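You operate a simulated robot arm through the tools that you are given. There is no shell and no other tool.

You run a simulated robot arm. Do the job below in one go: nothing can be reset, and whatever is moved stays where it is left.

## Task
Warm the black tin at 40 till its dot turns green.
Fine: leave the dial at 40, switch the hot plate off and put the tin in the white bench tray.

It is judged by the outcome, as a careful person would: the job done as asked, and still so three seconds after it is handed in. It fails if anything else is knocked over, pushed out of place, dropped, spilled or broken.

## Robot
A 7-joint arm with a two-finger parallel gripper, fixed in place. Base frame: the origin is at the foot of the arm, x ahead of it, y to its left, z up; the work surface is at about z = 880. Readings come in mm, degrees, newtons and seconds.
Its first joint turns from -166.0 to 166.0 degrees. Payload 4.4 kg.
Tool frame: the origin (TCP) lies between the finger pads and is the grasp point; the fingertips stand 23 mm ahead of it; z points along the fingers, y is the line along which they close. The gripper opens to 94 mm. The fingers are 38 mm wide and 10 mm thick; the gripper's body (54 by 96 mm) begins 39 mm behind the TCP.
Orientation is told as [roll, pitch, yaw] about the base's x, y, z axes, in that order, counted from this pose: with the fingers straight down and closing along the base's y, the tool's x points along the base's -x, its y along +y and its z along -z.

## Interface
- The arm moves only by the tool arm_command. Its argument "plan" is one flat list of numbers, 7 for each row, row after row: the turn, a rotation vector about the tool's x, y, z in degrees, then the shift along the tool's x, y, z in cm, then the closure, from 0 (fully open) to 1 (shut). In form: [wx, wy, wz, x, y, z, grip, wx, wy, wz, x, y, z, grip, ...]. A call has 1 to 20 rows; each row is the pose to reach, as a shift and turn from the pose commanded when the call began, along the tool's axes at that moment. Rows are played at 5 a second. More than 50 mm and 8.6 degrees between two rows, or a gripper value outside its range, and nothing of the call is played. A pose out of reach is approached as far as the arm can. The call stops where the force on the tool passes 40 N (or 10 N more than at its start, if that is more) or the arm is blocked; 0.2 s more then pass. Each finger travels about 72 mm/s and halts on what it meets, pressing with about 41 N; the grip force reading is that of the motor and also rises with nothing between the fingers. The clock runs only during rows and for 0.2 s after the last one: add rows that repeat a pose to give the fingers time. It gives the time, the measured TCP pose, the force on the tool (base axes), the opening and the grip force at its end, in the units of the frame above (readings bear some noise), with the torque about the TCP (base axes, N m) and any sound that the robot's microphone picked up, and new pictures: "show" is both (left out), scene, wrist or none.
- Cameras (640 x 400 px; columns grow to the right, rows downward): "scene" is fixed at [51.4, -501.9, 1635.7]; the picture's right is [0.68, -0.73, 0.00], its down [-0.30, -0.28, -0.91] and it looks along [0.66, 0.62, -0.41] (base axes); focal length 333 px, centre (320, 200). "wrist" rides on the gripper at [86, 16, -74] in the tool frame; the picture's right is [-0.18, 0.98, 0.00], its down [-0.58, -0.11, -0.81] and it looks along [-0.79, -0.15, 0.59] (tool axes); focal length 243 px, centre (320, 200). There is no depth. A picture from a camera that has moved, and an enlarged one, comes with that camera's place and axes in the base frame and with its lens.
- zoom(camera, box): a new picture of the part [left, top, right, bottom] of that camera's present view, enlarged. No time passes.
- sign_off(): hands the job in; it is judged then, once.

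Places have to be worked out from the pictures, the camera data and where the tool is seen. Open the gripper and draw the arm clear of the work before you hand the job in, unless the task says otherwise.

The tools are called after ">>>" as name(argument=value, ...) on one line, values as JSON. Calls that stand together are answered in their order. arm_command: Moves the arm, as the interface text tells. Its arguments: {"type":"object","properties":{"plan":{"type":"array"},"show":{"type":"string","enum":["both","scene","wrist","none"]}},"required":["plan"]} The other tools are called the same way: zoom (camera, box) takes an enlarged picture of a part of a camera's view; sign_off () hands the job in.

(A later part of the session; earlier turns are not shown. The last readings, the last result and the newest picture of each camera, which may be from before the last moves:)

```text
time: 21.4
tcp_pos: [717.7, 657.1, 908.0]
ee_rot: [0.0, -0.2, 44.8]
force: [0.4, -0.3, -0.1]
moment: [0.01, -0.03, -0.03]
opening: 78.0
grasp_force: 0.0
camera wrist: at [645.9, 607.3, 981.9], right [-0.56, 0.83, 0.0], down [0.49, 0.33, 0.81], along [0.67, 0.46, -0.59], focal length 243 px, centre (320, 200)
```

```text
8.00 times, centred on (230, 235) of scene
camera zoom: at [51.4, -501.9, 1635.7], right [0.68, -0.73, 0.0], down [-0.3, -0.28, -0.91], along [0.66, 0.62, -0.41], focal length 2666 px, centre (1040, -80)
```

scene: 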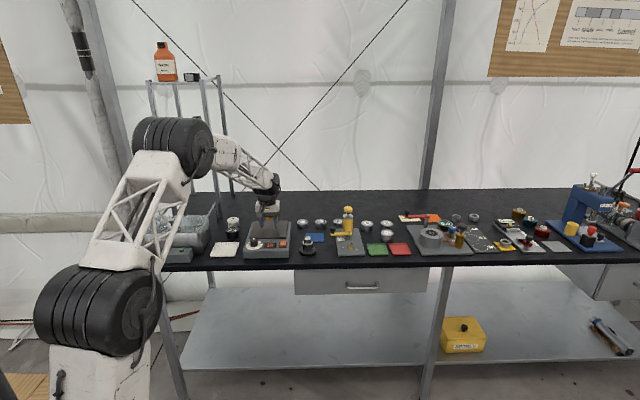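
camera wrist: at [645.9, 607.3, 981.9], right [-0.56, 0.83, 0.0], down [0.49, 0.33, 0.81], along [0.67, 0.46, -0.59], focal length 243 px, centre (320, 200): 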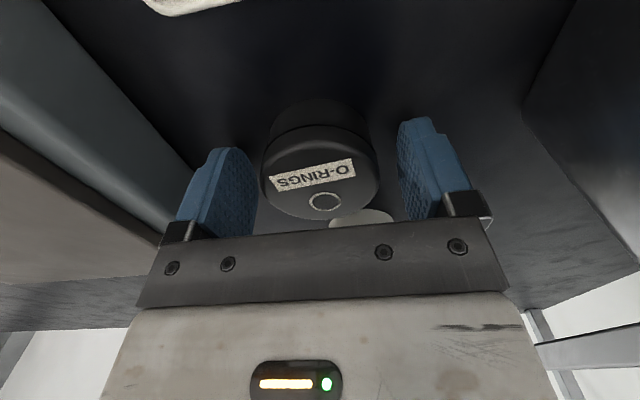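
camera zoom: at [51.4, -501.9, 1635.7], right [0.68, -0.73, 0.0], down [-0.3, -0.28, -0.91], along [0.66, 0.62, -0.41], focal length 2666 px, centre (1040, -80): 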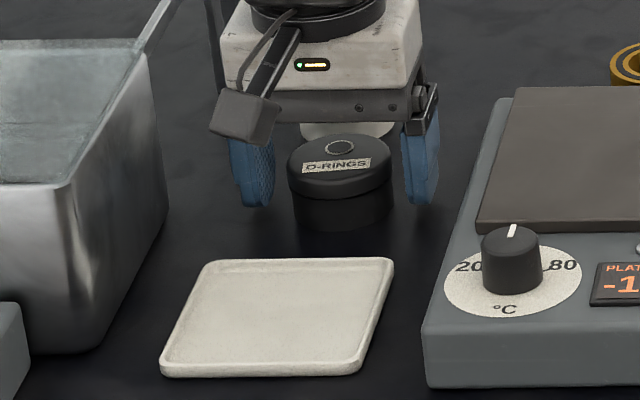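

The fingers straddle the tin evenly, with tips about 5 mm above the bench. I'll go 2 mm lower, close with full command and give it extra time before lifting.

>>> arm_command(plan=[0, 0, 0, 0, 0, 0.2, 0.3, 0, 0, 0, 0, 0, 0.2, 0.45, 0, 0, 0, 0, 0, 0.2, 0.7, 0, 0, 0, 0, 0, 0.2, 1, 0, 0, 0, 0, 0, 0.2, 1, 0, 0, 0, 0, 0, 0.2, 1], show="none")

>>> arm_command(plan=[0, 0, 0, 0, 0, -0.1, 1, 0, 0, 0, 0, 0, -0.3, 1, 0, 0, 0, 0, 0, -0.6, 1, 0, 0, 0, 0, 0, -1.0, 1], show="both")

>>> zoom(camera="scene", box=[200, 210, 260, 260])

```text
time: 22.8
tcp_pos: [717.6, 656.3, 905.8]
ee_rot: [0.1, -0.2, 44.9]
force: [-1.1, 0.5, 0.4]
moment: [-0.02, -0.03, -0.04]
opening: 54.4
grasp_force: 40.8
```

```text
time: 23.8
tcp_pos: [717.7, 658.2, 917.5]
ee_rot: [0.0, -0.1, 45.0]
force: [-0.8, 0.3, -1.7]
moment: [0.05, 0.0, -0.01]
opening: 54.5
grasp_force: 41.4
camera wrist: at [644.7, 607.9, 990.6], right [-0.57, 0.82, 0.0], down [0.49, 0.33, 0.81], along [0.67, 0.46, -0.59], focal length 243 px, centre (320, 200)
```

scene: 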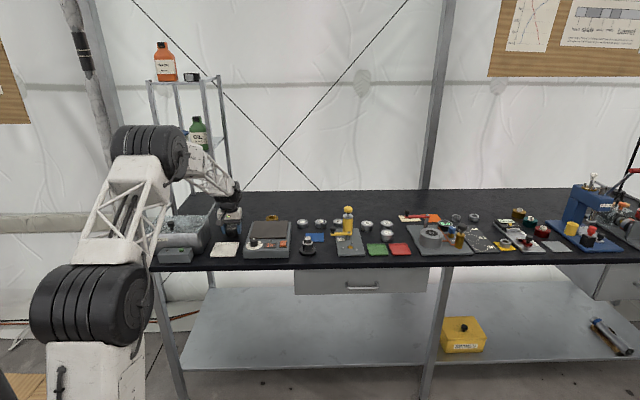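
wrist: 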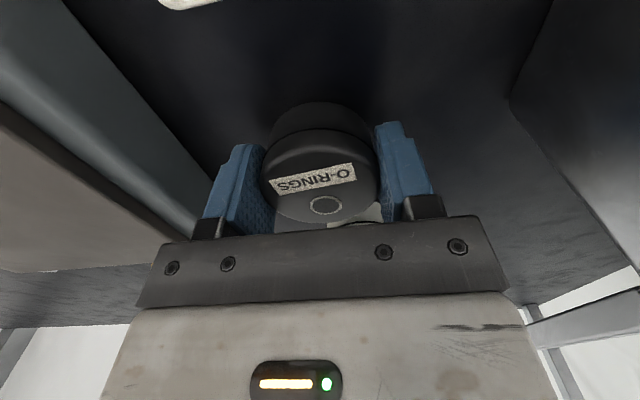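

```text
8.00 times, centred on (230, 235) of scene
camera zoom: at [51.4, -501.9, 1635.7], right [0.68, -0.73, 0.0], down [-0.3, -0.28, -0.91], along [0.66, 0.62, -0.41], focal length 2666 px, centre (1040, -80)
```

zoom: 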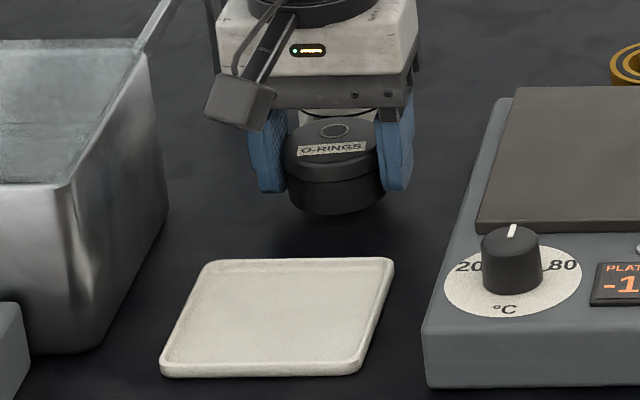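

The tin is now lifted (about 10 mm) and held, though it looks a little tilted; I'll inspect it.

>>> zoom(camera="scene", box=[220, 210, 246, 240])

>>> zoom(camera="wrist", box=[220, 80, 440, 240])

```text
13.33 times, centred on (233, 225) of scene
camera zoom: at [51.4, -501.9, 1635.7], right [0.68, -0.73, 0.0], down [-0.3, -0.28, -0.91], along [0.66, 0.62, -0.41], focal length 4444 px, centre (1480, -133)
```

zoom: 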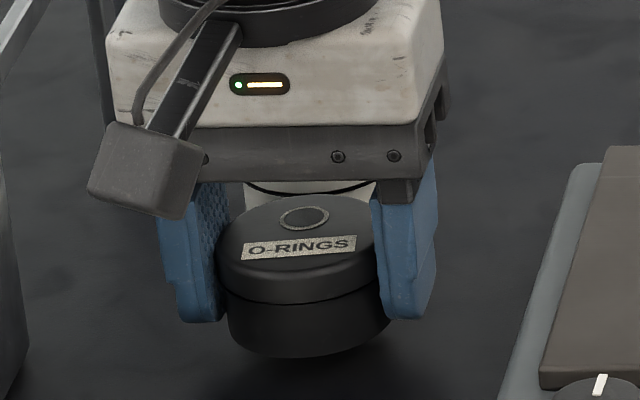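

```text
2.50 times, centred on (330, 160) of wrist
camera zoom: at [644.7, 607.9, 990.6], right [-0.57, 0.82, 0.0], down [0.49, 0.33, 0.81], along [0.67, 0.46, -0.59], focal length 606 px, centre (295, 300)
```

zoom: 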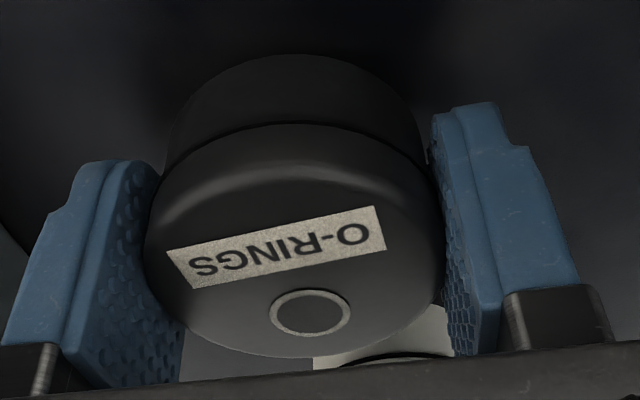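

It is held evenly on both sides and hangs essentially level. I'll lift slowly another 8 cm and check again before carrying it.

>>> arm_command(plan=[0, 0, 0, 0, 0, -0.6, 1, 0, 0, 0, 0, 0, -1.5, 1, 0, 0, 0, 0, 0, -2.7, 1, 0, 0, 0, 0, 0, -4.0, 1, 0, 0, 0, 0, 0, -5.3, 1, 0, 0, 0, 0, 0, -6.6, 1, 0, 0, 0, 0, 0, -7.6, 1, 0, 0, 0, 0, 0, -8.2, 1], show="wrist")

```text
time: 25.6
tcp_pos: [716.6, 656.9, 999.3]
ee_rot: [0.0, -0.1, 45.0]
force: [0.6, 0.1, -1.7]
moment: [0.01, -0.02, 0.02]
opening: 54.5
grasp_force: 40.9
camera wrist: at [644.5, 607.7, 1073.2], right [-0.56, 0.83, 0.0], down [0.49, 0.33, 0.81], along [0.67, 0.46, -0.59], focal length 243 px, centre (320, 200)
```

wrist: 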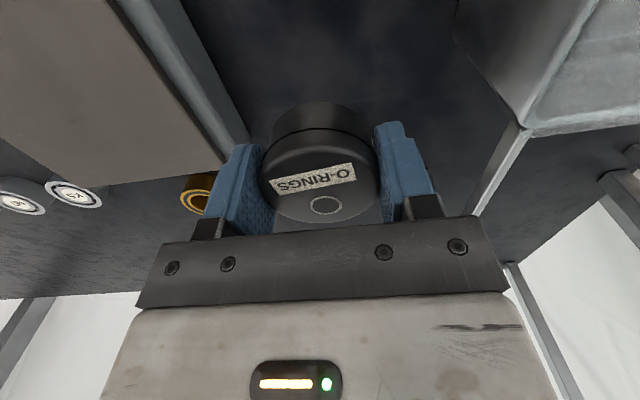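

Still held firmly at z=999. I'll now carry it smoothly to above the plate at about (812, 515) and lower to slightly above the surface.

>>> arm_command(plan=[0, 0, 0, 0.2, -1.0, 0, 1, 0, 0, 0, 0.6, -3.0, 0, 1, 0, 0, 0, 1.1, -5.5, 0, 1, 0, 0, 0, 1.6, -8.0, 0, 1, 0, 0, 0, 2.1, -10.5, 0, 1, 0, 0, 0, 2.6, -13.0, 0, 1, 0, 0, 0, 3.0, -15.3, 0, 1, 0, 0, 0, 3.3, -16.8, 0, 1, 0, 0, 0, 3.3, -16.8, 1.0, 1, 0, 0, 0, 3.3, -16.8, 2.2, 1, 0, 0, 0, 3.3, -16.8, 3.4, 1, 0, 0, 0, 3.3, -16.8, 4.0, 1], show="both")

>>> zoom(camera="scene", box=[230, 200, 310, 260])

```text
time: 28.2
tcp_pos: [811.7, 513.4, 959.0]
ee_rot: [0.1, -0.1, 45.0]
force: [-0.3, 0.7, 0.3]
moment: [0.01, 0.0, -0.02]
opening: 54.2
grasp_force: 41.2
camera wrist: at [740.1, 464.5, 1033.4], right [-0.56, 0.83, 0.0], down [0.49, 0.33, 0.81], along [0.67, 0.46, -0.59], focal length 243 px, centre (320, 200)
```

scene: 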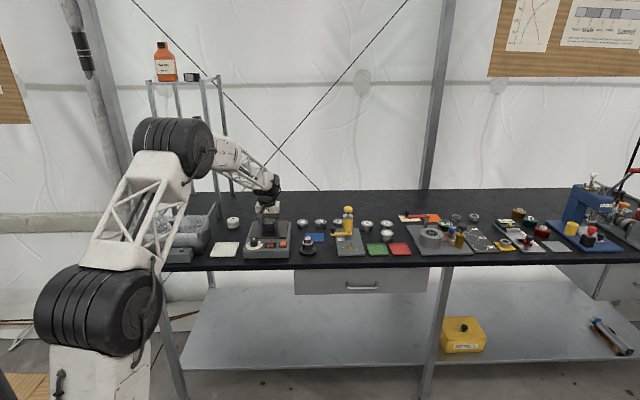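
wrist: 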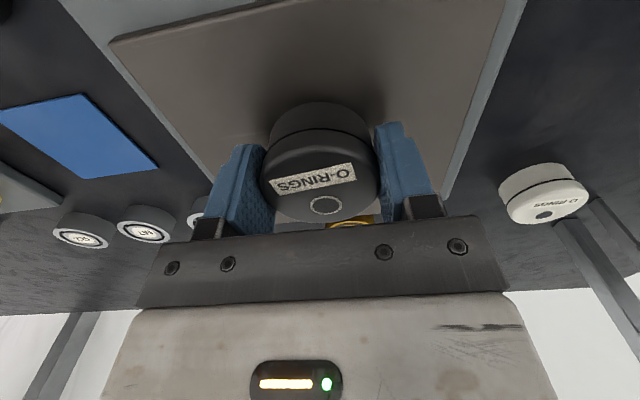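

```text
6.67 times, centred on (270, 230) of scene
camera zoom: at [51.4, -501.9, 1635.7], right [0.68, -0.73, 0.0], down [-0.3, -0.28, -0.91], along [0.66, 0.62, -0.41], focal length 2222 px, centre (653, 0)
```

zoom: 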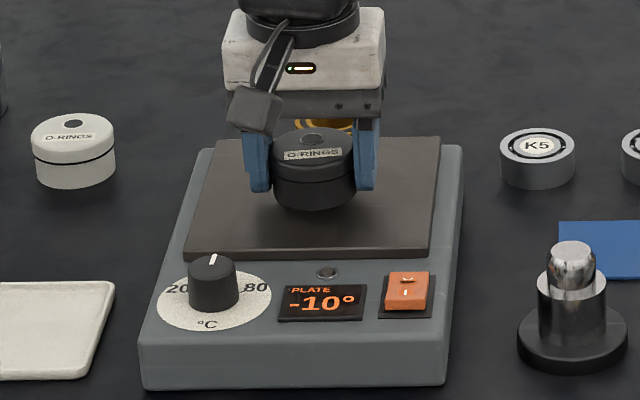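

The tin is over the plate with a small gap left. I'll lower in 1–2 mm steps and watch the vertical force.

>>> arm_command(plan=[0, 0, 0, 0, 0, 0.15, 1, 0, 0, 0, 0, 0, 0.3, 1, 0, 0, 0, 0, 0, 0.45, 1, 0, 0, 0, 0, 0, 0.6, 1], show="none")

>>> zoom(camera="scene", box=[252, 205, 292, 245])

```text
time: 29.2
tcp_pos: [811.6, 514.8, 953.3]
ee_rot: [0.0, -0.3, 45.1]
force: [-2.1, -1.2, 5.2]
moment: [0.0, 0.11, 0.0]
opening: 54.7
grasp_force: 40.8
```

```text
10.00 times, centred on (272, 225) of scene
camera zoom: at [51.4, -501.9, 1635.7], right [0.68, -0.73, 0.0], down [-0.3, -0.28, -0.91], along [0.66, 0.62, -0.41], focal length 3333 px, centre (800, -50)
```

zoom: 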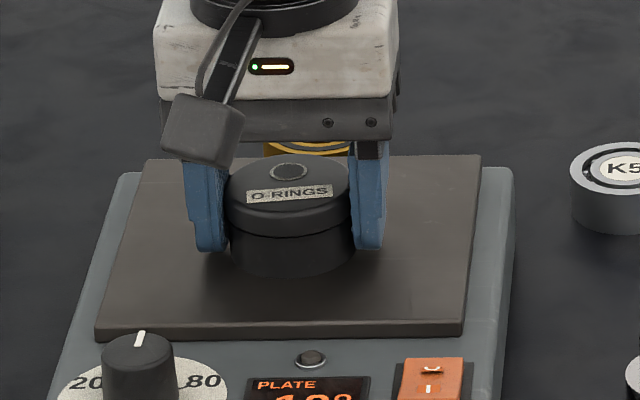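

The vertical force rose to about 5 N: the tin has touched the plate. I'll press 1 mm more to seat it, then open gently and look.

>>> arm_command(plan=[0, 0, 0, 0, 0, 0.1, 1, 0, 0, 0, 0, 0, 0.1, 0.41, 0, 0, 0, 0, 0, 0.1, 0.36, 0, 0, 0, 0, 0, 0.1, 0.3, 0, 0, 0, 0, 0, 0.1, 0.2, 0, 0, 0, 0, 0, 0.1, 0.17], show="wrist")

>>> zoom(camera="scene", box=[252, 205, 292, 245])

```text
time: 30.6
tcp_pos: [812.2, 515.4, 951.8]
ee_rot: [0.0, -0.1, 45.0]
force: [-1.0, 0.8, 0.5]
moment: [-0.01, 0.0, -0.03]
opening: 78.2
grasp_force: 0.1
camera wrist: at [740.1, 464.9, 1025.5], right [-0.57, 0.82, 0.0], down [0.49, 0.33, 0.81], along [0.67, 0.46, -0.59], focal length 243 px, centre (320, 200)
```

wrist: 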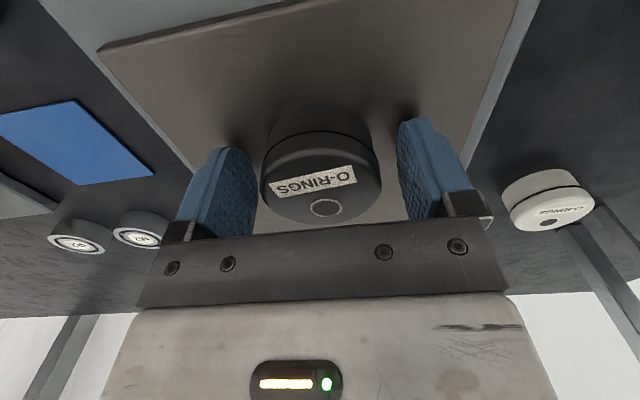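

```text
10.00 times, centred on (272, 225) of scene
camera zoom: at [51.4, -501.9, 1635.7], right [0.68, -0.73, 0.0], down [-0.3, -0.28, -0.91], along [0.66, 0.62, -0.41], focal length 3333 px, centre (800, -50)
```

zoom: 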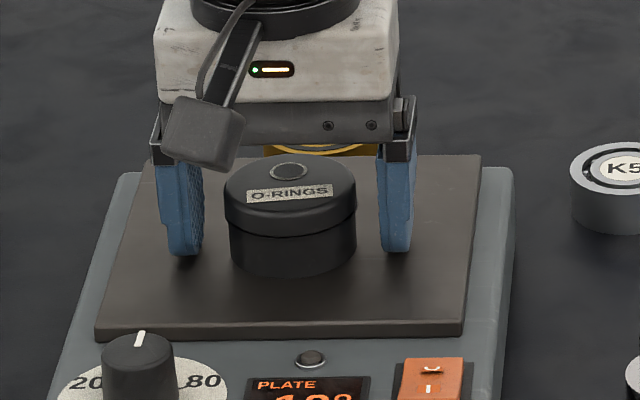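

The tin stands on the plate and is released. I'll rise straight up clear of it, close the fingers, and move over near the rocker switch for a close look.

>>> arm_command(plan=[0, 0, 0, 0, 0, -3, 0.17, 0, 0, 0, 0, 0, -6, 0.17, 0, 0, 0, 0, 0, -9, 0.17, 0, 0, 0, 2.7, -2.4, -9, 0.5, 0, 0, 0, 5.4, -4.8, -9, 0.8, 0, 0, 0, 8.2, -7.2, -8, 1, 0, 0, 0, 8.2, -7.2, -5.5, 1, 0, 0, 0, 8.2, -7.2, -3.4, 1], show="both")

>>> zoom(camera="wrist", box=[230, 0, 430, 140])

>>> zoom(camera="scene", box=[240, 210, 300, 265])

```text
time: 32.4
tcp_pos: [804.8, 404.7, 984.6]
ee_rot: [0.0, -0.2, 45.0]
force: [0.1, 0.0, 0.3]
moment: [0.01, -0.01, -0.05]
opening: 0.1
grasp_force: 40.5
camera wrist: at [733.1, 354.2, 1059.1], right [-0.56, 0.83, 0.0], down [0.49, 0.33, 0.81], along [0.67, 0.46, -0.59], focal length 243 px, centre (320, 200)
```

scene: 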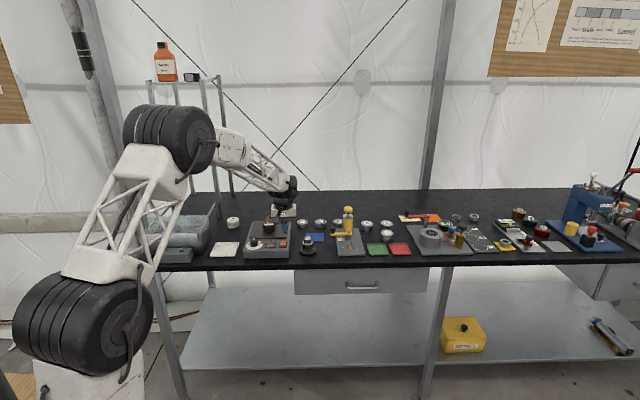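
wrist: 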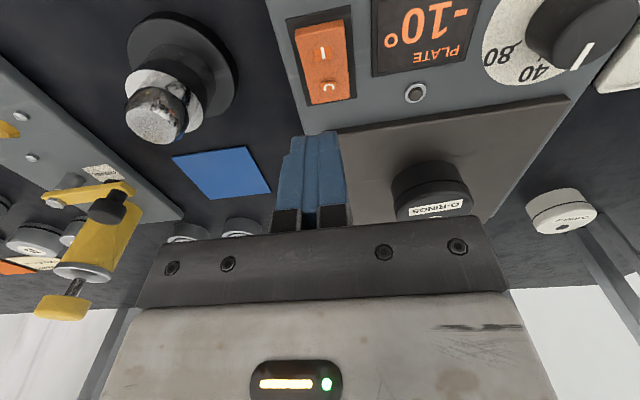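

```text
2.86 times, centred on (330, 70) of wrist
camera zoom: at [733.1, 354.2, 1059.1], right [-0.56, 0.83, 0.0], down [0.49, 0.33, 0.81], along [0.67, 0.46, -0.59], focal length 693 px, centre (291, 571)
```

zoom: 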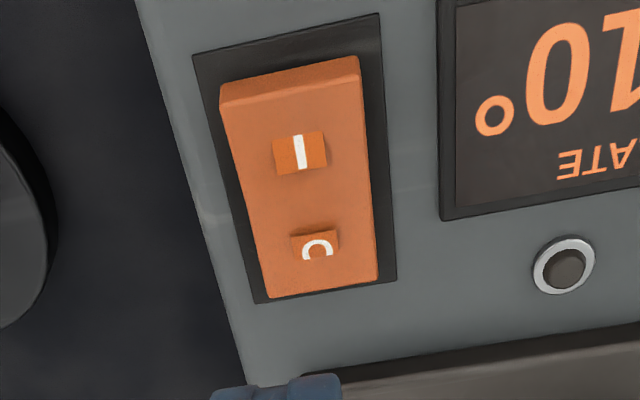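

```text
7.27 times, centred on (270, 238) of scene
camera zoom: at [51.4, -501.9, 1635.7], right [0.68, -0.73, 0.0], down [-0.3, -0.28, -0.91], along [0.66, 0.62, -0.41], focal length 2424 px, centre (684, -73)
```

zoom: 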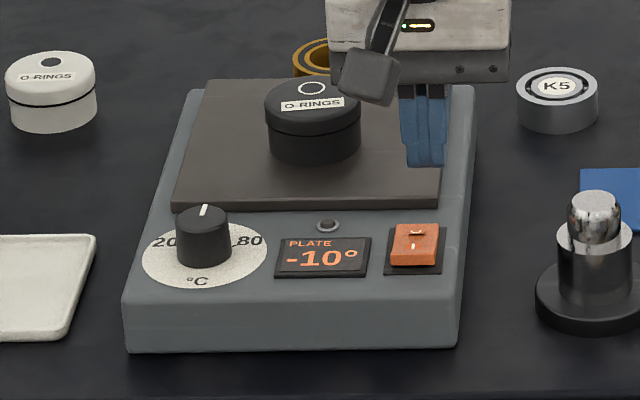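

The rocker's centre is at about (785, 394), with the raised I end towards the robot near (774, 383). I'll tilt the closed fingers 20° so only their near edge leads, and position that edge just above the I end.

>>> arm_command(plan=[0, -7, 0, 1.0, 0.2, 0, 1, 0, -14, 0, 2.0, 0.4, 0.4, 1, 0, -20, 0, 2.7, 0.59, 1.0, 1, 0, -20, 0, 2.7, 0.59, 1.6, 1], show="both")

>>> zoom(camera="scene", box=[260, 220, 300, 260])

>>> zoom(camera="wrist", box=[220, 40, 420, 220])

```text
time: 33.4
tcp_pos: [782.4, 390.2, 968.6]
ee_rot: [0.0, -20.2, 45.1]
force: [0.4, 0.1, -0.1]
moment: [0.01, 0.04, 0.02]
opening: 0.0
grasp_force: 41.0
camera wrist: at [695.8, 325.9, 1008.3], right [-0.57, 0.82, 0.06], down [0.27, 0.11, 0.96], along [0.78, 0.57, -0.28], focal length 243 px, centre (320, 200)
```

scene: 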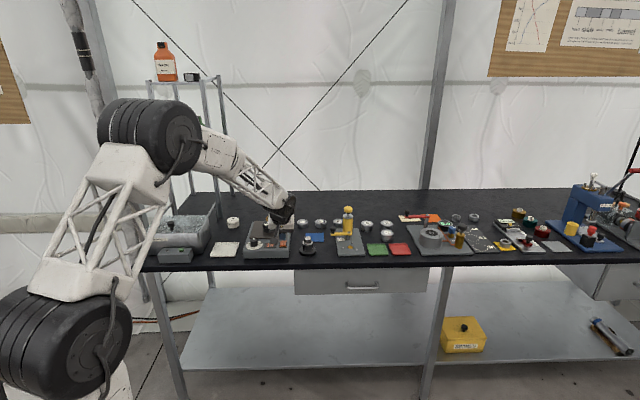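
wrist: 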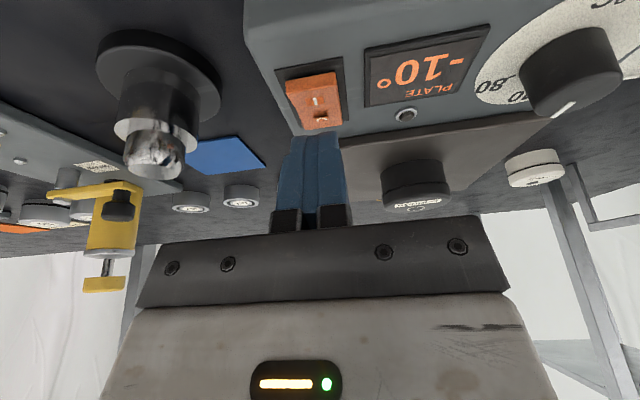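

```text
10.00 times, centred on (280, 240) of scene
camera zoom: at [51.4, -501.9, 1635.7], right [0.68, -0.73, 0.0], down [-0.3, -0.28, -0.91], along [0.66, 0.62, -0.41], focal length 3333 px, centre (720, -200)
```

zoom: 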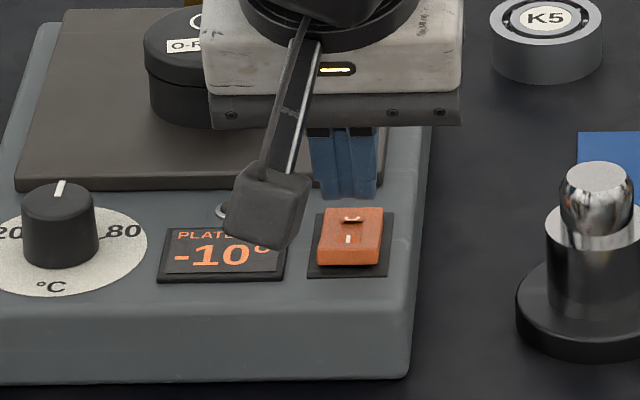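

```text
2.22 times, centred on (320, 130) of wrist
camera zoom: at [695.8, 325.9, 1008.3], right [-0.57, 0.82, 0.06], down [0.27, 0.11, 0.96], along [0.78, 0.57, -0.28], focal length 539 px, centre (320, 356)
```

zoom: 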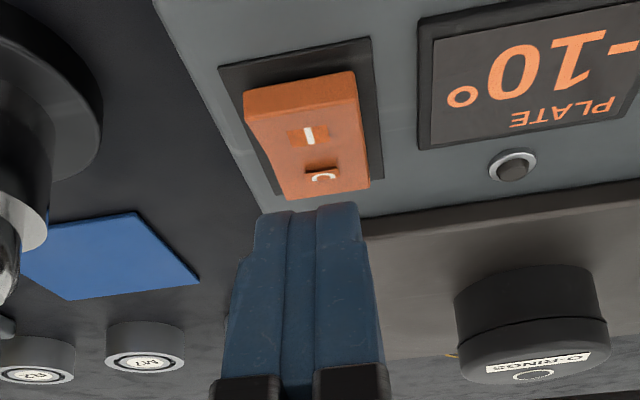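

Judging by the scene view, the rounded fingertips' lowest point is about 11 mm farther back than the I end. I'll shift toward the robot by that amount and lower gently onto the I end.

>>> arm_command(plan=[0, 0, 0, 1.07, 0, -0.39, 1, 0, 0, 0, 1.34, 0, 0.36, 1, 0, 0, 0, 1.48, 0, 0.74, 1, 0, 0, 0, 1.58, 0, 1.02, 1, 0, 0, 0, 1.69, 0, 1.3, 1], show="wrist")

>>> zoom(camera="scene", box=[260, 220, 300, 260])

>>> zoom(camera="wrist", box=[220, 40, 420, 220])

```text
time: 34.6
tcp_pos: [773.3, 383.6, 950.6]
ee_rot: [0.0, -20.2, 45.0]
force: [-0.9, 0.7, 1.2]
moment: [0.02, 0.06, 0.04]
opening: 0.2
grasp_force: 40.9
camera wrist: at [687.2, 319.6, 991.2], right [-0.57, 0.82, 0.06], down [0.27, 0.11, 0.96], along [0.78, 0.57, -0.28], focal length 243 px, centre (320, 200)
```

wrist: 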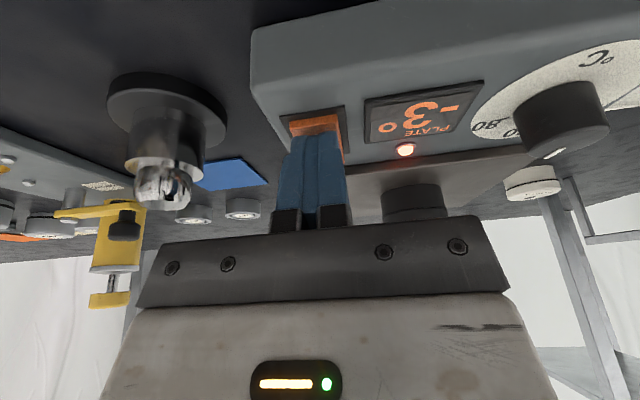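

```text
10.00 times, centred on (280, 240) of scene
camera zoom: at [51.4, -501.9, 1635.7], right [0.68, -0.73, 0.0], down [-0.3, -0.28, -0.91], along [0.66, 0.62, -0.41], focal length 3333 px, centre (720, -200)
```

zoom: 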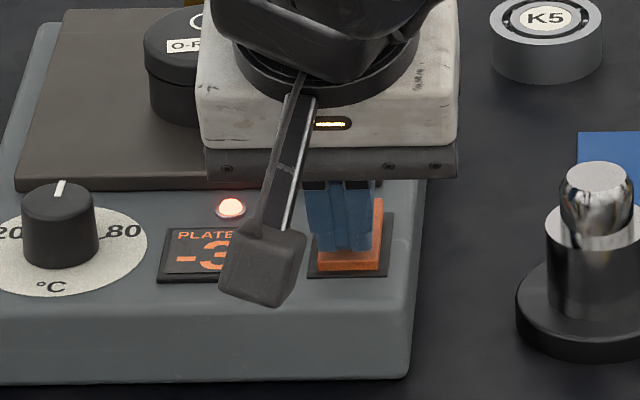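

```text
2.22 times, centred on (320, 130) of wrist
camera zoom: at [687.2, 319.6, 991.2], right [-0.57, 0.82, 0.06], down [0.27, 0.11, 0.96], along [0.78, 0.57, -0.28], focal length 539 px, centre (320, 356)
```

zoom: 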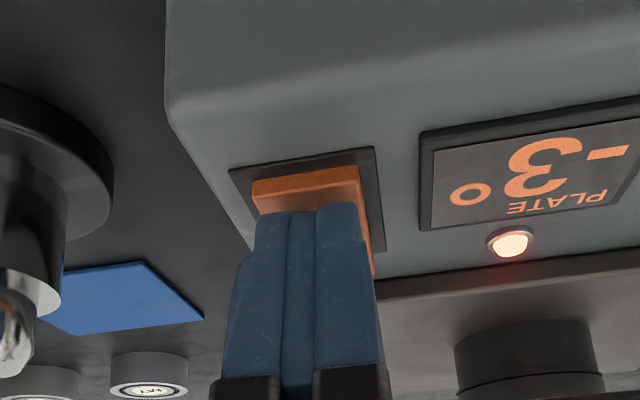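

The switch flipped on: the indicator glows and the plate shows −3° and rising. I'll back off and park the fingertips above the O end, ready to switch off, while watching the tin's dot.

>>> arm_command(plan=[0, 0, 0, -0.43, 0, -1.18, 1, 0, 0, 0, -0.86, 0, -2.35, 1, 0, 0, 0, -2.5, 0, -1.8, 1, 0, 0, 0, -3.68, 0, -1.32, 1], show="none")

>>> zoom(camera="scene", box=[240, 205, 300, 260])

>>> zoom(camera="wrist", box=[220, 40, 420, 220])

```text
time: 35.6
tcp_pos: [794.9, 406.6, 975.6]
ee_rot: [-0.1, -20.1, 45.1]
force: [-0.1, 0.8, -1.0]
moment: [0.02, 0.01, -0.01]
opening: 0.2
grasp_force: 40.9
```

```text
7.27 times, centred on (270, 232) of scene
camera zoom: at [51.4, -501.9, 1635.7], right [0.68, -0.73, 0.0], down [-0.3, -0.28, -0.91], along [0.66, 0.62, -0.41], focal length 2424 px, centre (684, -36)
```

zoom: 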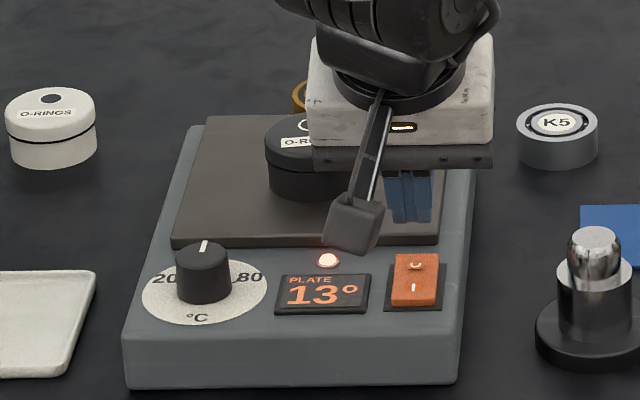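

```text
2.22 times, centred on (320, 130) of wrist
camera zoom: at [708.8, 341.4, 1016.1], right [-0.57, 0.82, 0.06], down [0.27, 0.11, 0.96], along [0.78, 0.57, -0.28], focal length 539 px, centre (320, 356)
```

zoom: 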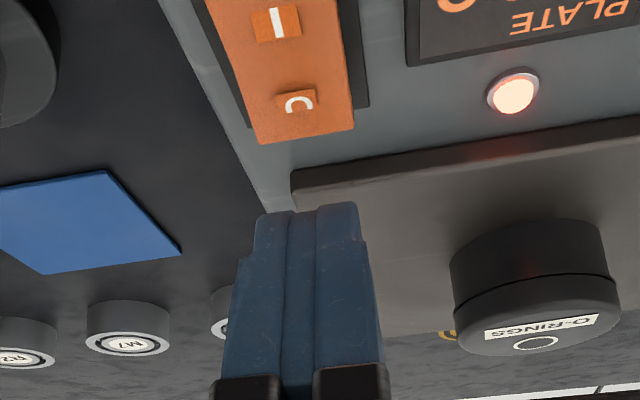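

The plate already reads 13° with the dot still plain. I'll slide 3 cm to the right so the scene camera sees the dot clearly, and wait a second.

>>> arm_command(plan=[0, 0, 0, 0, -1.5, 0, 1, 0, 0, 0, 0, -3, 0, 1, 0, 0, 0, 0, -3, 0, 1, 0, 0, 0, 0, -3, 0, 1, 0, 0, 0, 0, -3, 0, 1], show="none")

>>> zoom(camera="scene", box=[240, 205, 300, 260])

```text
time: 36.8
tcp_pos: [817.0, 383.6, 975.9]
ee_rot: [0.0, -20.1, 45.0]
force: [-0.1, -0.5, 0.5]
moment: [0.0, 0.03, 0.03]
opening: 0.2
grasp_force: 41.0
```

```text
7.27 times, centred on (270, 232) of scene
camera zoom: at [51.4, -501.9, 1635.7], right [0.68, -0.73, 0.0], down [-0.3, -0.28, -0.91], along [0.66, 0.62, -0.41], focal length 2424 px, centre (684, -36)
```

zoom: 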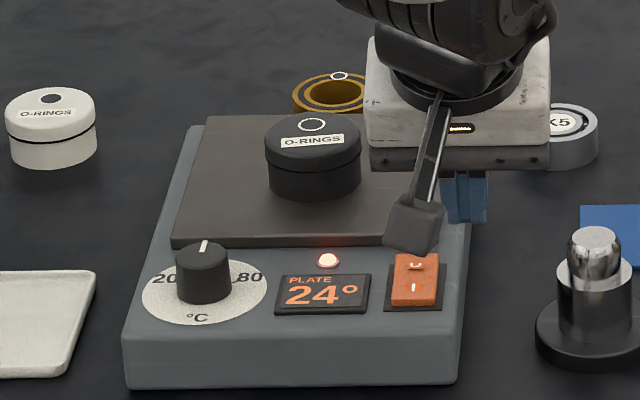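

The plate is at 24° and the dot is still dark. I'll hold here two more seconds and check again.

>>> arm_command(plan=[0, 0, 0, 0, 0, 0, 1, 0, 0, 0, 0, 0, 0, 1, 0, 0, 0, 0, 0, 0, 1, 0, 0, 0, 0, 0, 0, 1, 0, 0, 0, 0, 0, 0, 1, 0, 0, 0, 0, 0, 0, 1, 0, 0, 0, 0, 0, 0, 1, 0, 0, 0, 0, 0, 0, 1, 0, 0, 0, 0, 0, 0, 1, 0, 0, 0, 0, 0, 0, 1], show="none")

>>> zoom(camera="scene", box=[240, 205, 300, 260])

```text
time: 39.0
tcp_pos: [815.5, 384.2, 975.3]
ee_rot: [0.0, -20.1, 45.1]
force: [-0.4, 0.4, -0.4]
moment: [-0.01, 0.03, -0.01]
opening: 0.0
grasp_force: 40.9
```

```text
7.27 times, centred on (270, 232) of scene
camera zoom: at [51.4, -501.9, 1635.7], right [0.68, -0.73, 0.0], down [-0.3, -0.28, -0.91], along [0.66, 0.62, -0.41], focal length 2424 px, centre (684, -36)
```

zoom: 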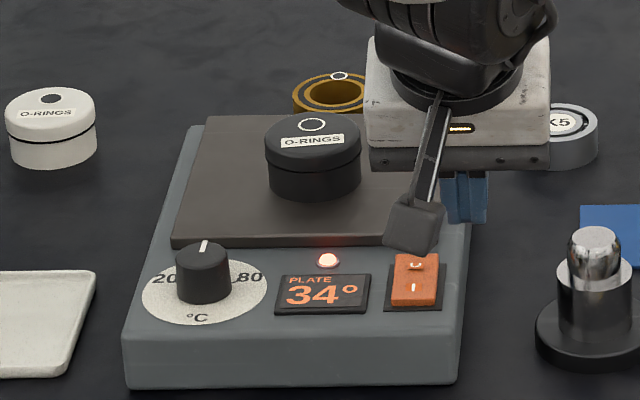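

The plate is at 34° and approaching the set value, with the dot unchanged. I'll keep waiting.

>>> arm_command(plan=[0, 0, 0, 0, 0, 0, 1, 0, 0, 0, 0, 0, 0, 1, 0, 0, 0, 0, 0, 0, 1, 0, 0, 0, 0, 0, 0, 1, 0, 0, 0, 0, 0, 0, 1, 0, 0, 0, 0, 0, 0, 1, 0, 0, 0, 0, 0, 0, 1, 0, 0, 0, 0, 0, 0, 1, 0, 0, 0, 0, 0, 0, 1, 0, 0, 0, 0, 0, 0, 1, 0, 0, 0, 0, 0, 0, 1, 0, 0, 0, 0, 0, 0, 1, 0, 0, 0, 0, 0, 0, 1, 0, 0, 0, 0, 0, 0, 1, 0, 0, 0, 0, 0, 0, 1], show="none")

>>> zoom(camera="scene", box=[240, 205, 300, 260])

```text
time: 42.2
tcp_pos: [816.4, 384.1, 975.1]
ee_rot: [0.0, -20.0, 45.0]
force: [0.7, 0.7, -0.1]
moment: [0.0, 0.01, 0.01]
opening: 0.0
grasp_force: 41.2
```

```text
7.27 times, centred on (270, 232) of scene
camera zoom: at [51.4, -501.9, 1635.7], right [0.68, -0.73, 0.0], down [-0.3, -0.28, -0.91], along [0.66, 0.62, -0.41], focal length 2424 px, centre (684, -36)
```

zoom: 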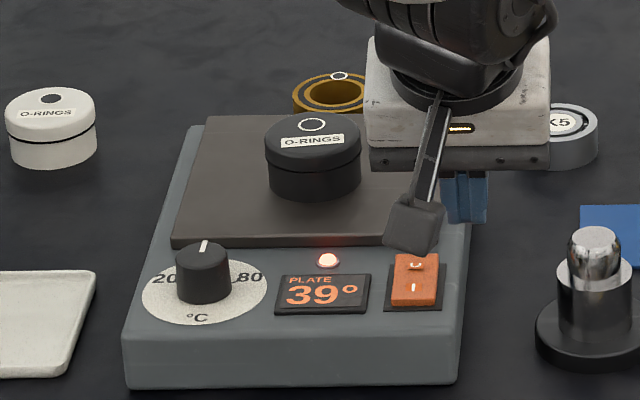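

The plate is at 39°, so the dial setting checks out. The tin itself lags behind, so I keep waiting.

>>> arm_command(plan=[0, 0, 0, 0, 0, 0, 1, 0, 0, 0, 0, 0, 0, 1, 0, 0, 0, 0, 0, 0, 1, 0, 0, 0, 0, 0, 0, 1, 0, 0, 0, 0, 0, 0, 1, 0, 0, 0, 0, 0, 0, 1, 0, 0, 0, 0, 0, 0, 1, 0, 0, 0, 0, 0, 0, 1, 0, 0, 0, 0, 0, 0, 1, 0, 0, 0, 0, 0, 0, 1, 0, 0, 0, 0, 0, 0, 1, 0, 0, 0, 0, 0, 0, 1, 0, 0, 0, 0, 0, 0, 1, 0, 0, 0, 0, 0, 0, 1, 0, 0, 0, 0, 0, 0, 1], show="none")

>>> zoom(camera="scene", box=[240, 205, 300, 260])

```text
time: 45.4
tcp_pos: [814.9, 383.8, 975.3]
ee_rot: [0.0, -20.1, 44.9]
force: [0.1, 0.3, 0.7]
moment: [-0.03, 0.01, -0.02]
opening: 0.4
grasp_force: 40.4
```

```text
7.27 times, centred on (270, 232) of scene
camera zoom: at [51.4, -501.9, 1635.7], right [0.68, -0.73, 0.0], down [-0.3, -0.28, -0.91], along [0.66, 0.62, -0.41], focal length 2424 px, centre (684, -36)
```

zoom: 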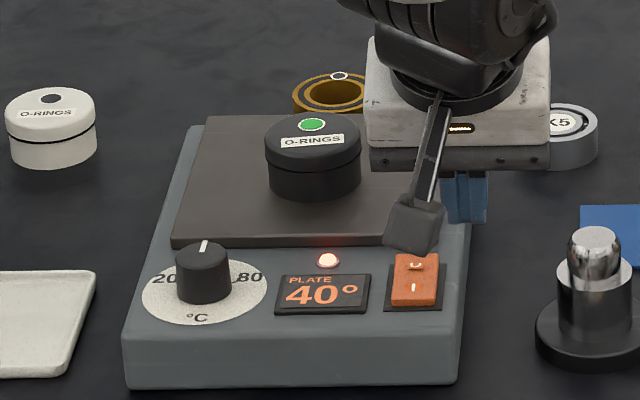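

The dot has turned green with the plate at 40°. Now I switch off: back over the O end and press down gently.

>>> arm_command(plan=[0, 0, 0, 0, 1.5, 0, 1, 0, 0, 0, 0, 3, 0, 1, 0, 0, 0, 0.15, 3, 1.01, 1, 0, 0, 0, 0.36, 3, 1.57, 1, 0, 0, 0, 0.49, 3, 1.95, 1, 0, 0, 0, 0.6, 3, 2.23, 1, 0, 0, 0, 0.67, 3, 2.42, 1], show="wrist")

>>> zoom(camera="scene", box=[240, 205, 300, 260])

```text
time: 47.0
tcp_pos: [796.5, 407.7, 952.7]
ee_rot: [-0.1, -20.3, 45.0]
force: [-6.9, -2.5, 25.3]
moment: [-0.23, 0.4, -0.03]
opening: 0.0
grasp_force: 40.8
camera wrist: at [710.0, 342.5, 993.4], right [-0.57, 0.82, 0.06], down [0.26, 0.11, 0.96], along [0.78, 0.57, -0.28], focal length 243 px, centre (320, 200)
```

wrist: 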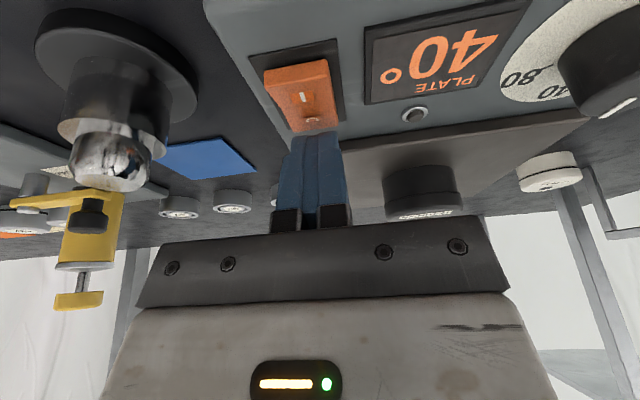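

```text
7.27 times, centred on (270, 232) of scene
camera zoom: at [51.4, -501.9, 1635.7], right [0.68, -0.73, 0.0], down [-0.3, -0.28, -0.91], along [0.66, 0.62, -0.41], focal length 2424 px, centre (684, -36)
```

zoom: 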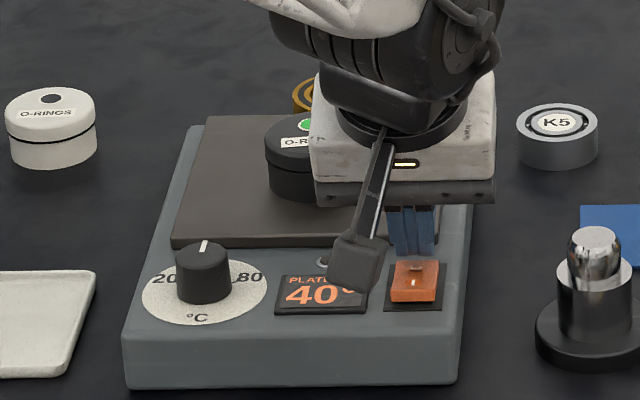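

The indicator is off and the rocker's I end is raised again, so the plate is off. I'll lift away, straighten the tool and open the fingers.

>>> arm_command(plan=[0, 0, 0, -0.68, 0, -1.88, 1, 0, 0, 0, -1.54, 0, -4.23, 1, 0, 0, 0, -2.4, 0, -6.58, 1, 0, 7, 0, -3.0, 0, -8.2, 0.7, 0, 14, 0, -3.08, 0, -8.46, 0.4, 0, 20, 0, -3.08, 0, -8.46, 0.17, 0, 20, 0, -3.08, 0, -8.46, 0.17], show="both")

>>> zoom(camera="scene", box=[240, 205, 300, 260])

>>> zoom(camera="wrist", box=[240, 0, 480, 200])

```text
time: 48.6
tcp_pos: [797.9, 405.6, 1041.8]
ee_rot: [-0.1, -0.2, 45.0]
force: [0.0, 0.3, -0.4]
moment: [-0.02, 0.01, 0.01]
opening: 78.1
grasp_force: 0.0
camera wrist: at [725.2, 355.7, 1116.1], right [-0.57, 0.82, 0.0], down [0.49, 0.33, 0.81], along [0.67, 0.46, -0.59], focal length 243 px, centre (320, 200)
```

scene: 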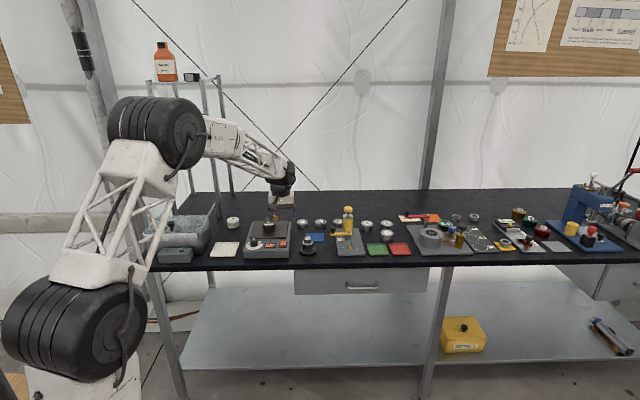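
wrist: 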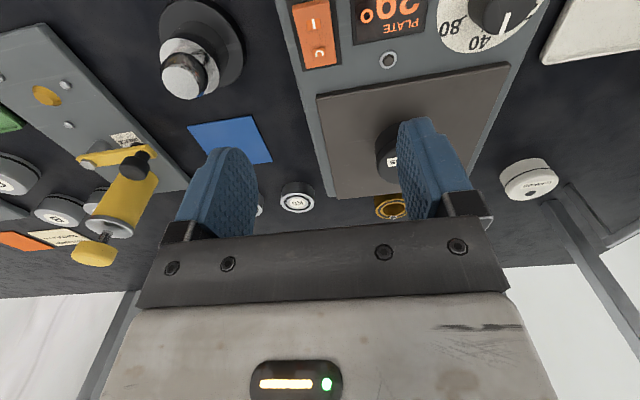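

```text
7.27 times, centred on (270, 232) of scene
camera zoom: at [51.4, -501.9, 1635.7], right [0.68, -0.73, 0.0], down [-0.3, -0.28, -0.91], along [0.66, 0.62, -0.41], focal length 2424 px, centre (684, -36)
```

zoom: 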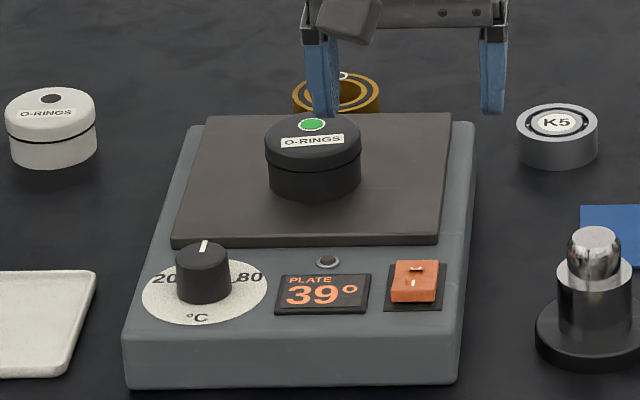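

```text
2.00 times, centred on (360, 100) of wrist
camera zoom: at [725.2, 355.7, 1116.1], right [-0.57, 0.82, 0.0], down [0.49, 0.33, 0.81], along [0.67, 0.46, -0.59], focal length 485 px, centre (240, 400)
```

zoom: 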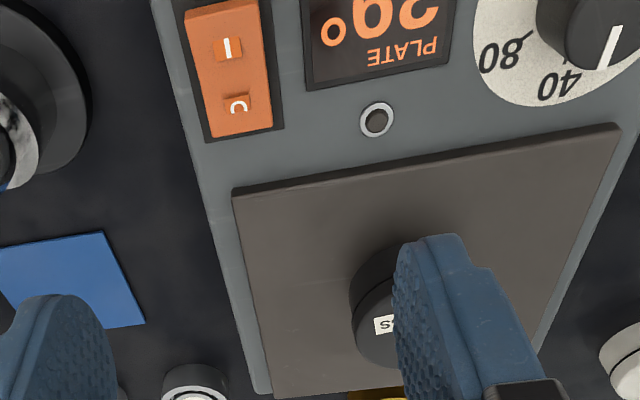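

The plate is off (39° and falling) and the dial still reads 40. I'll move over the tin, straddle it, and check alignment before gripping.

>>> arm_command(plan=[0, 0, 0, -2.2, 1.7, 0, 0.17, 0, 0, 0, -4.4, 3.3, 0.5, 0.17, 0, 0, 0, -6.6, 5.0, 1.5, 0.17, 0, 0, 0, -8.75, 6.67, 2.5, 0.17, 0, 0, 0, -8.75, 6.67, 3.5, 0.17], show="both")

>>> zoom(camera="wrist", box=[220, 20, 420, 180])

```text
time: 49.8
tcp_pos: [810.8, 515.4, 1007.7]
ee_rot: [-0.1, -0.2, 45.0]
force: [0.0, 0.6, -0.1]
moment: [-0.01, 0.0, -0.02]
opening: 77.8
grasp_force: 0.1
camera wrist: at [738.8, 465.0, 1081.7], right [-0.57, 0.82, 0.0], down [0.49, 0.33, 0.81], along [0.67, 0.46, -0.59], focal length 243 px, centre (320, 200)
```

scene: 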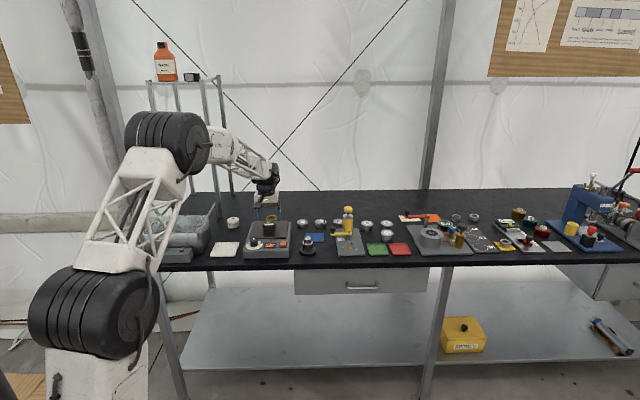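
wrist: 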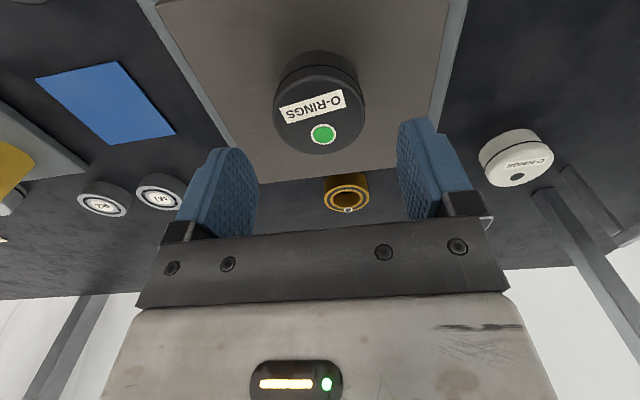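

```text
2.50 times, centred on (320, 100) of wrist
camera zoom: at [738.8, 465.0, 1081.7], right [-0.57, 0.82, 0.0], down [0.49, 0.33, 0.81], along [0.67, 0.46, -0.59], focal length 606 px, centre (320, 450)
```

zoom: 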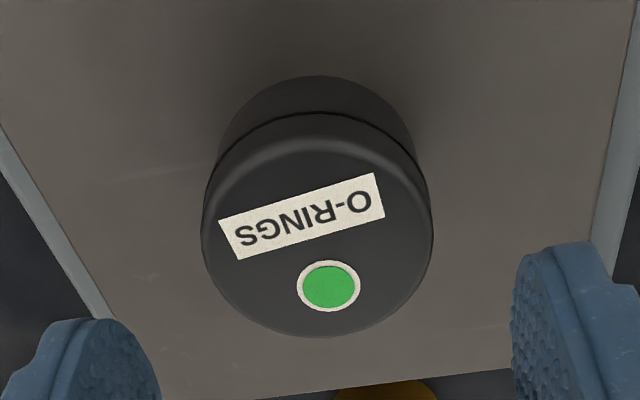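

The tin is centred beneath the gripper (dot green). I'll descend to the earlier release height and grip with full force.

>>> arm_command(plan=[0, 0, 0, 0, 0, 2, 0.17, 0, 0, 0, 0, 0, 4, 0.17, 0, 0, 0, 0, 0, 5, 0.17, 0, 0, 0, 0, 0, 5.4, 0.17, 0, 0, 0, 0, 0, 5.4, 0.3, 0, 0, 0, 0, 0, 5.4, 0.45, 0, 0, 0, 0, 0, 5.4, 0.7, 0, 0, 0, 0, 0, 5.4, 1, 0, 0, 0, 0, 0, 5.4, 1, 0, 0, 0, 0, 0, 5.4, 1], show="none")

>>> arm_command(plan=[0, 0, 0, 0, 0, -0.1, 1, 0, 0, 0, 0, 0, -0.3, 1, 0, 0, 0, 0, 0, -0.6, 1, 0, 0, 0, 0, 0, -1.2, 1, 0, 0, 0, 0, 0, -2.2, 1, 0, 0, 0, 0, 0, -3.4, 1, 0, 0, 0, 0, 0, -4.6, 1, 0, 0, 0, 0, 0, -5.2, 1], show="both")

```text
time: 52.0
tcp_pos: [811.5, 515.3, 952.8]
ee_rot: [0.0, -0.1, 45.0]
force: [0.4, 0.2, -0.6]
moment: [-0.02, 0.0, -0.01]
opening: 54.8
grasp_force: 41.0
```

```text
time: 53.8
tcp_pos: [809.9, 513.6, 1003.5]
ee_rot: [0.0, 0.0, 45.0]
force: [0.0, 0.5, -1.6]
moment: [-0.02, 0.02, 0.0]
opening: 54.3
grasp_force: 41.5
camera wrist: at [738.5, 465.0, 1078.2], right [-0.57, 0.82, 0.0], down [0.49, 0.33, 0.81], along [0.67, 0.46, -0.59], focal length 243 px, centre (320, 200)
```

scene: 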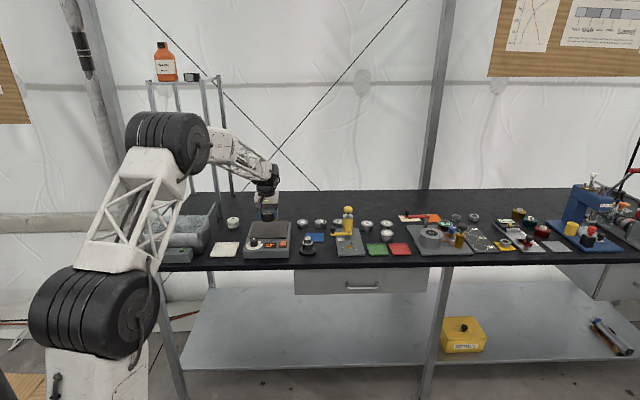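
wrist: 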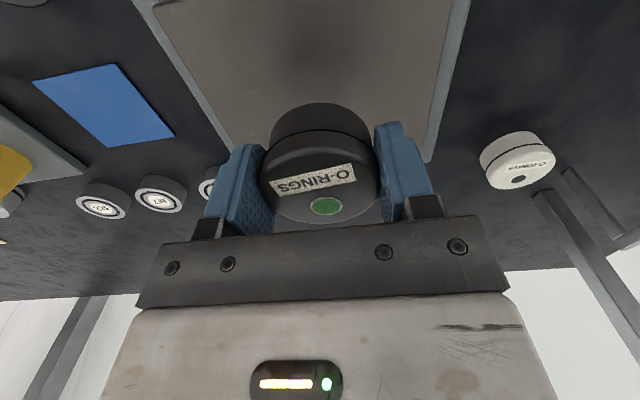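

The tin is held securely (54.3 mm, ~1.6 N weight). The white tray's centre works out at about (630, 581); I'll carry the tin to just beyond it at safe height so the camera can see the tray for fine alignment.

>>> arm_command(plan=[0, 0, 0, 0.3, 0.9, -0.2, 1, 0, 0, 0, 0.9, 2.6, -0.5, 1, 0, 0, 0, 1.7, 5.0, -0.7, 1, 0, 0, 0, 2.6, 7.6, -0.7, 1, 0, 0, 0, 3.5, 10.2, -0.7, 1, 0, 0, 0, 4.4, 12.8, -0.7, 1, 0, 0, 0, 5.2, 15.2, -0.7, 1, 0, 0, 0, 5.8, 16.8, -0.7, 1, 0, 0, 0, 6.0, 17.46, -0.7, 1, 0, 0, 0, 6.0, 17.46, -0.7, 1], show="both")

>>> zoom(camera="wrist", box=[200, 0, 440, 160])

```text
time: 56.0
tcp_pos: [644.8, 596.5, 1010.7]
ee_rot: [0.0, -0.2, 45.0]
force: [-0.2, -0.2, -0.5]
moment: [-0.03, 0.0, 0.03]
opening: 54.9
grasp_force: 40.8
camera wrist: at [573.5, 546.6, 1084.9], right [-0.57, 0.82, 0.0], down [0.49, 0.33, 0.81], along [0.67, 0.46, -0.59], focal length 243 px, centre (320, 200)
```

scene: 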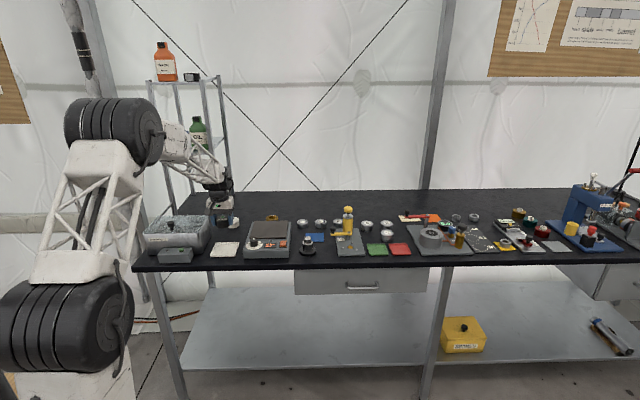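
wrist: 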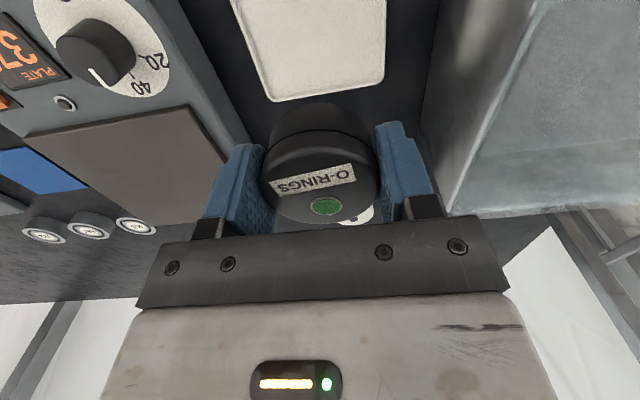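

```text
2.50 times, centred on (320, 80) of wrist
camera zoom: at [573.5, 546.6, 1084.9], right [-0.57, 0.82, 0.0], down [0.49, 0.33, 0.81], along [0.67, 0.46, -0.59], focal length 606 px, centre (320, 500)
```

zoom: 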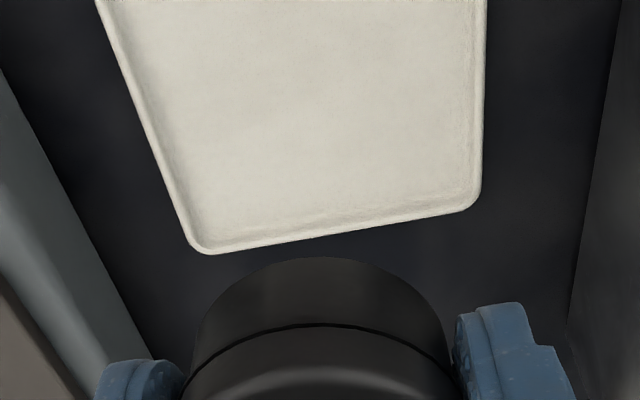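

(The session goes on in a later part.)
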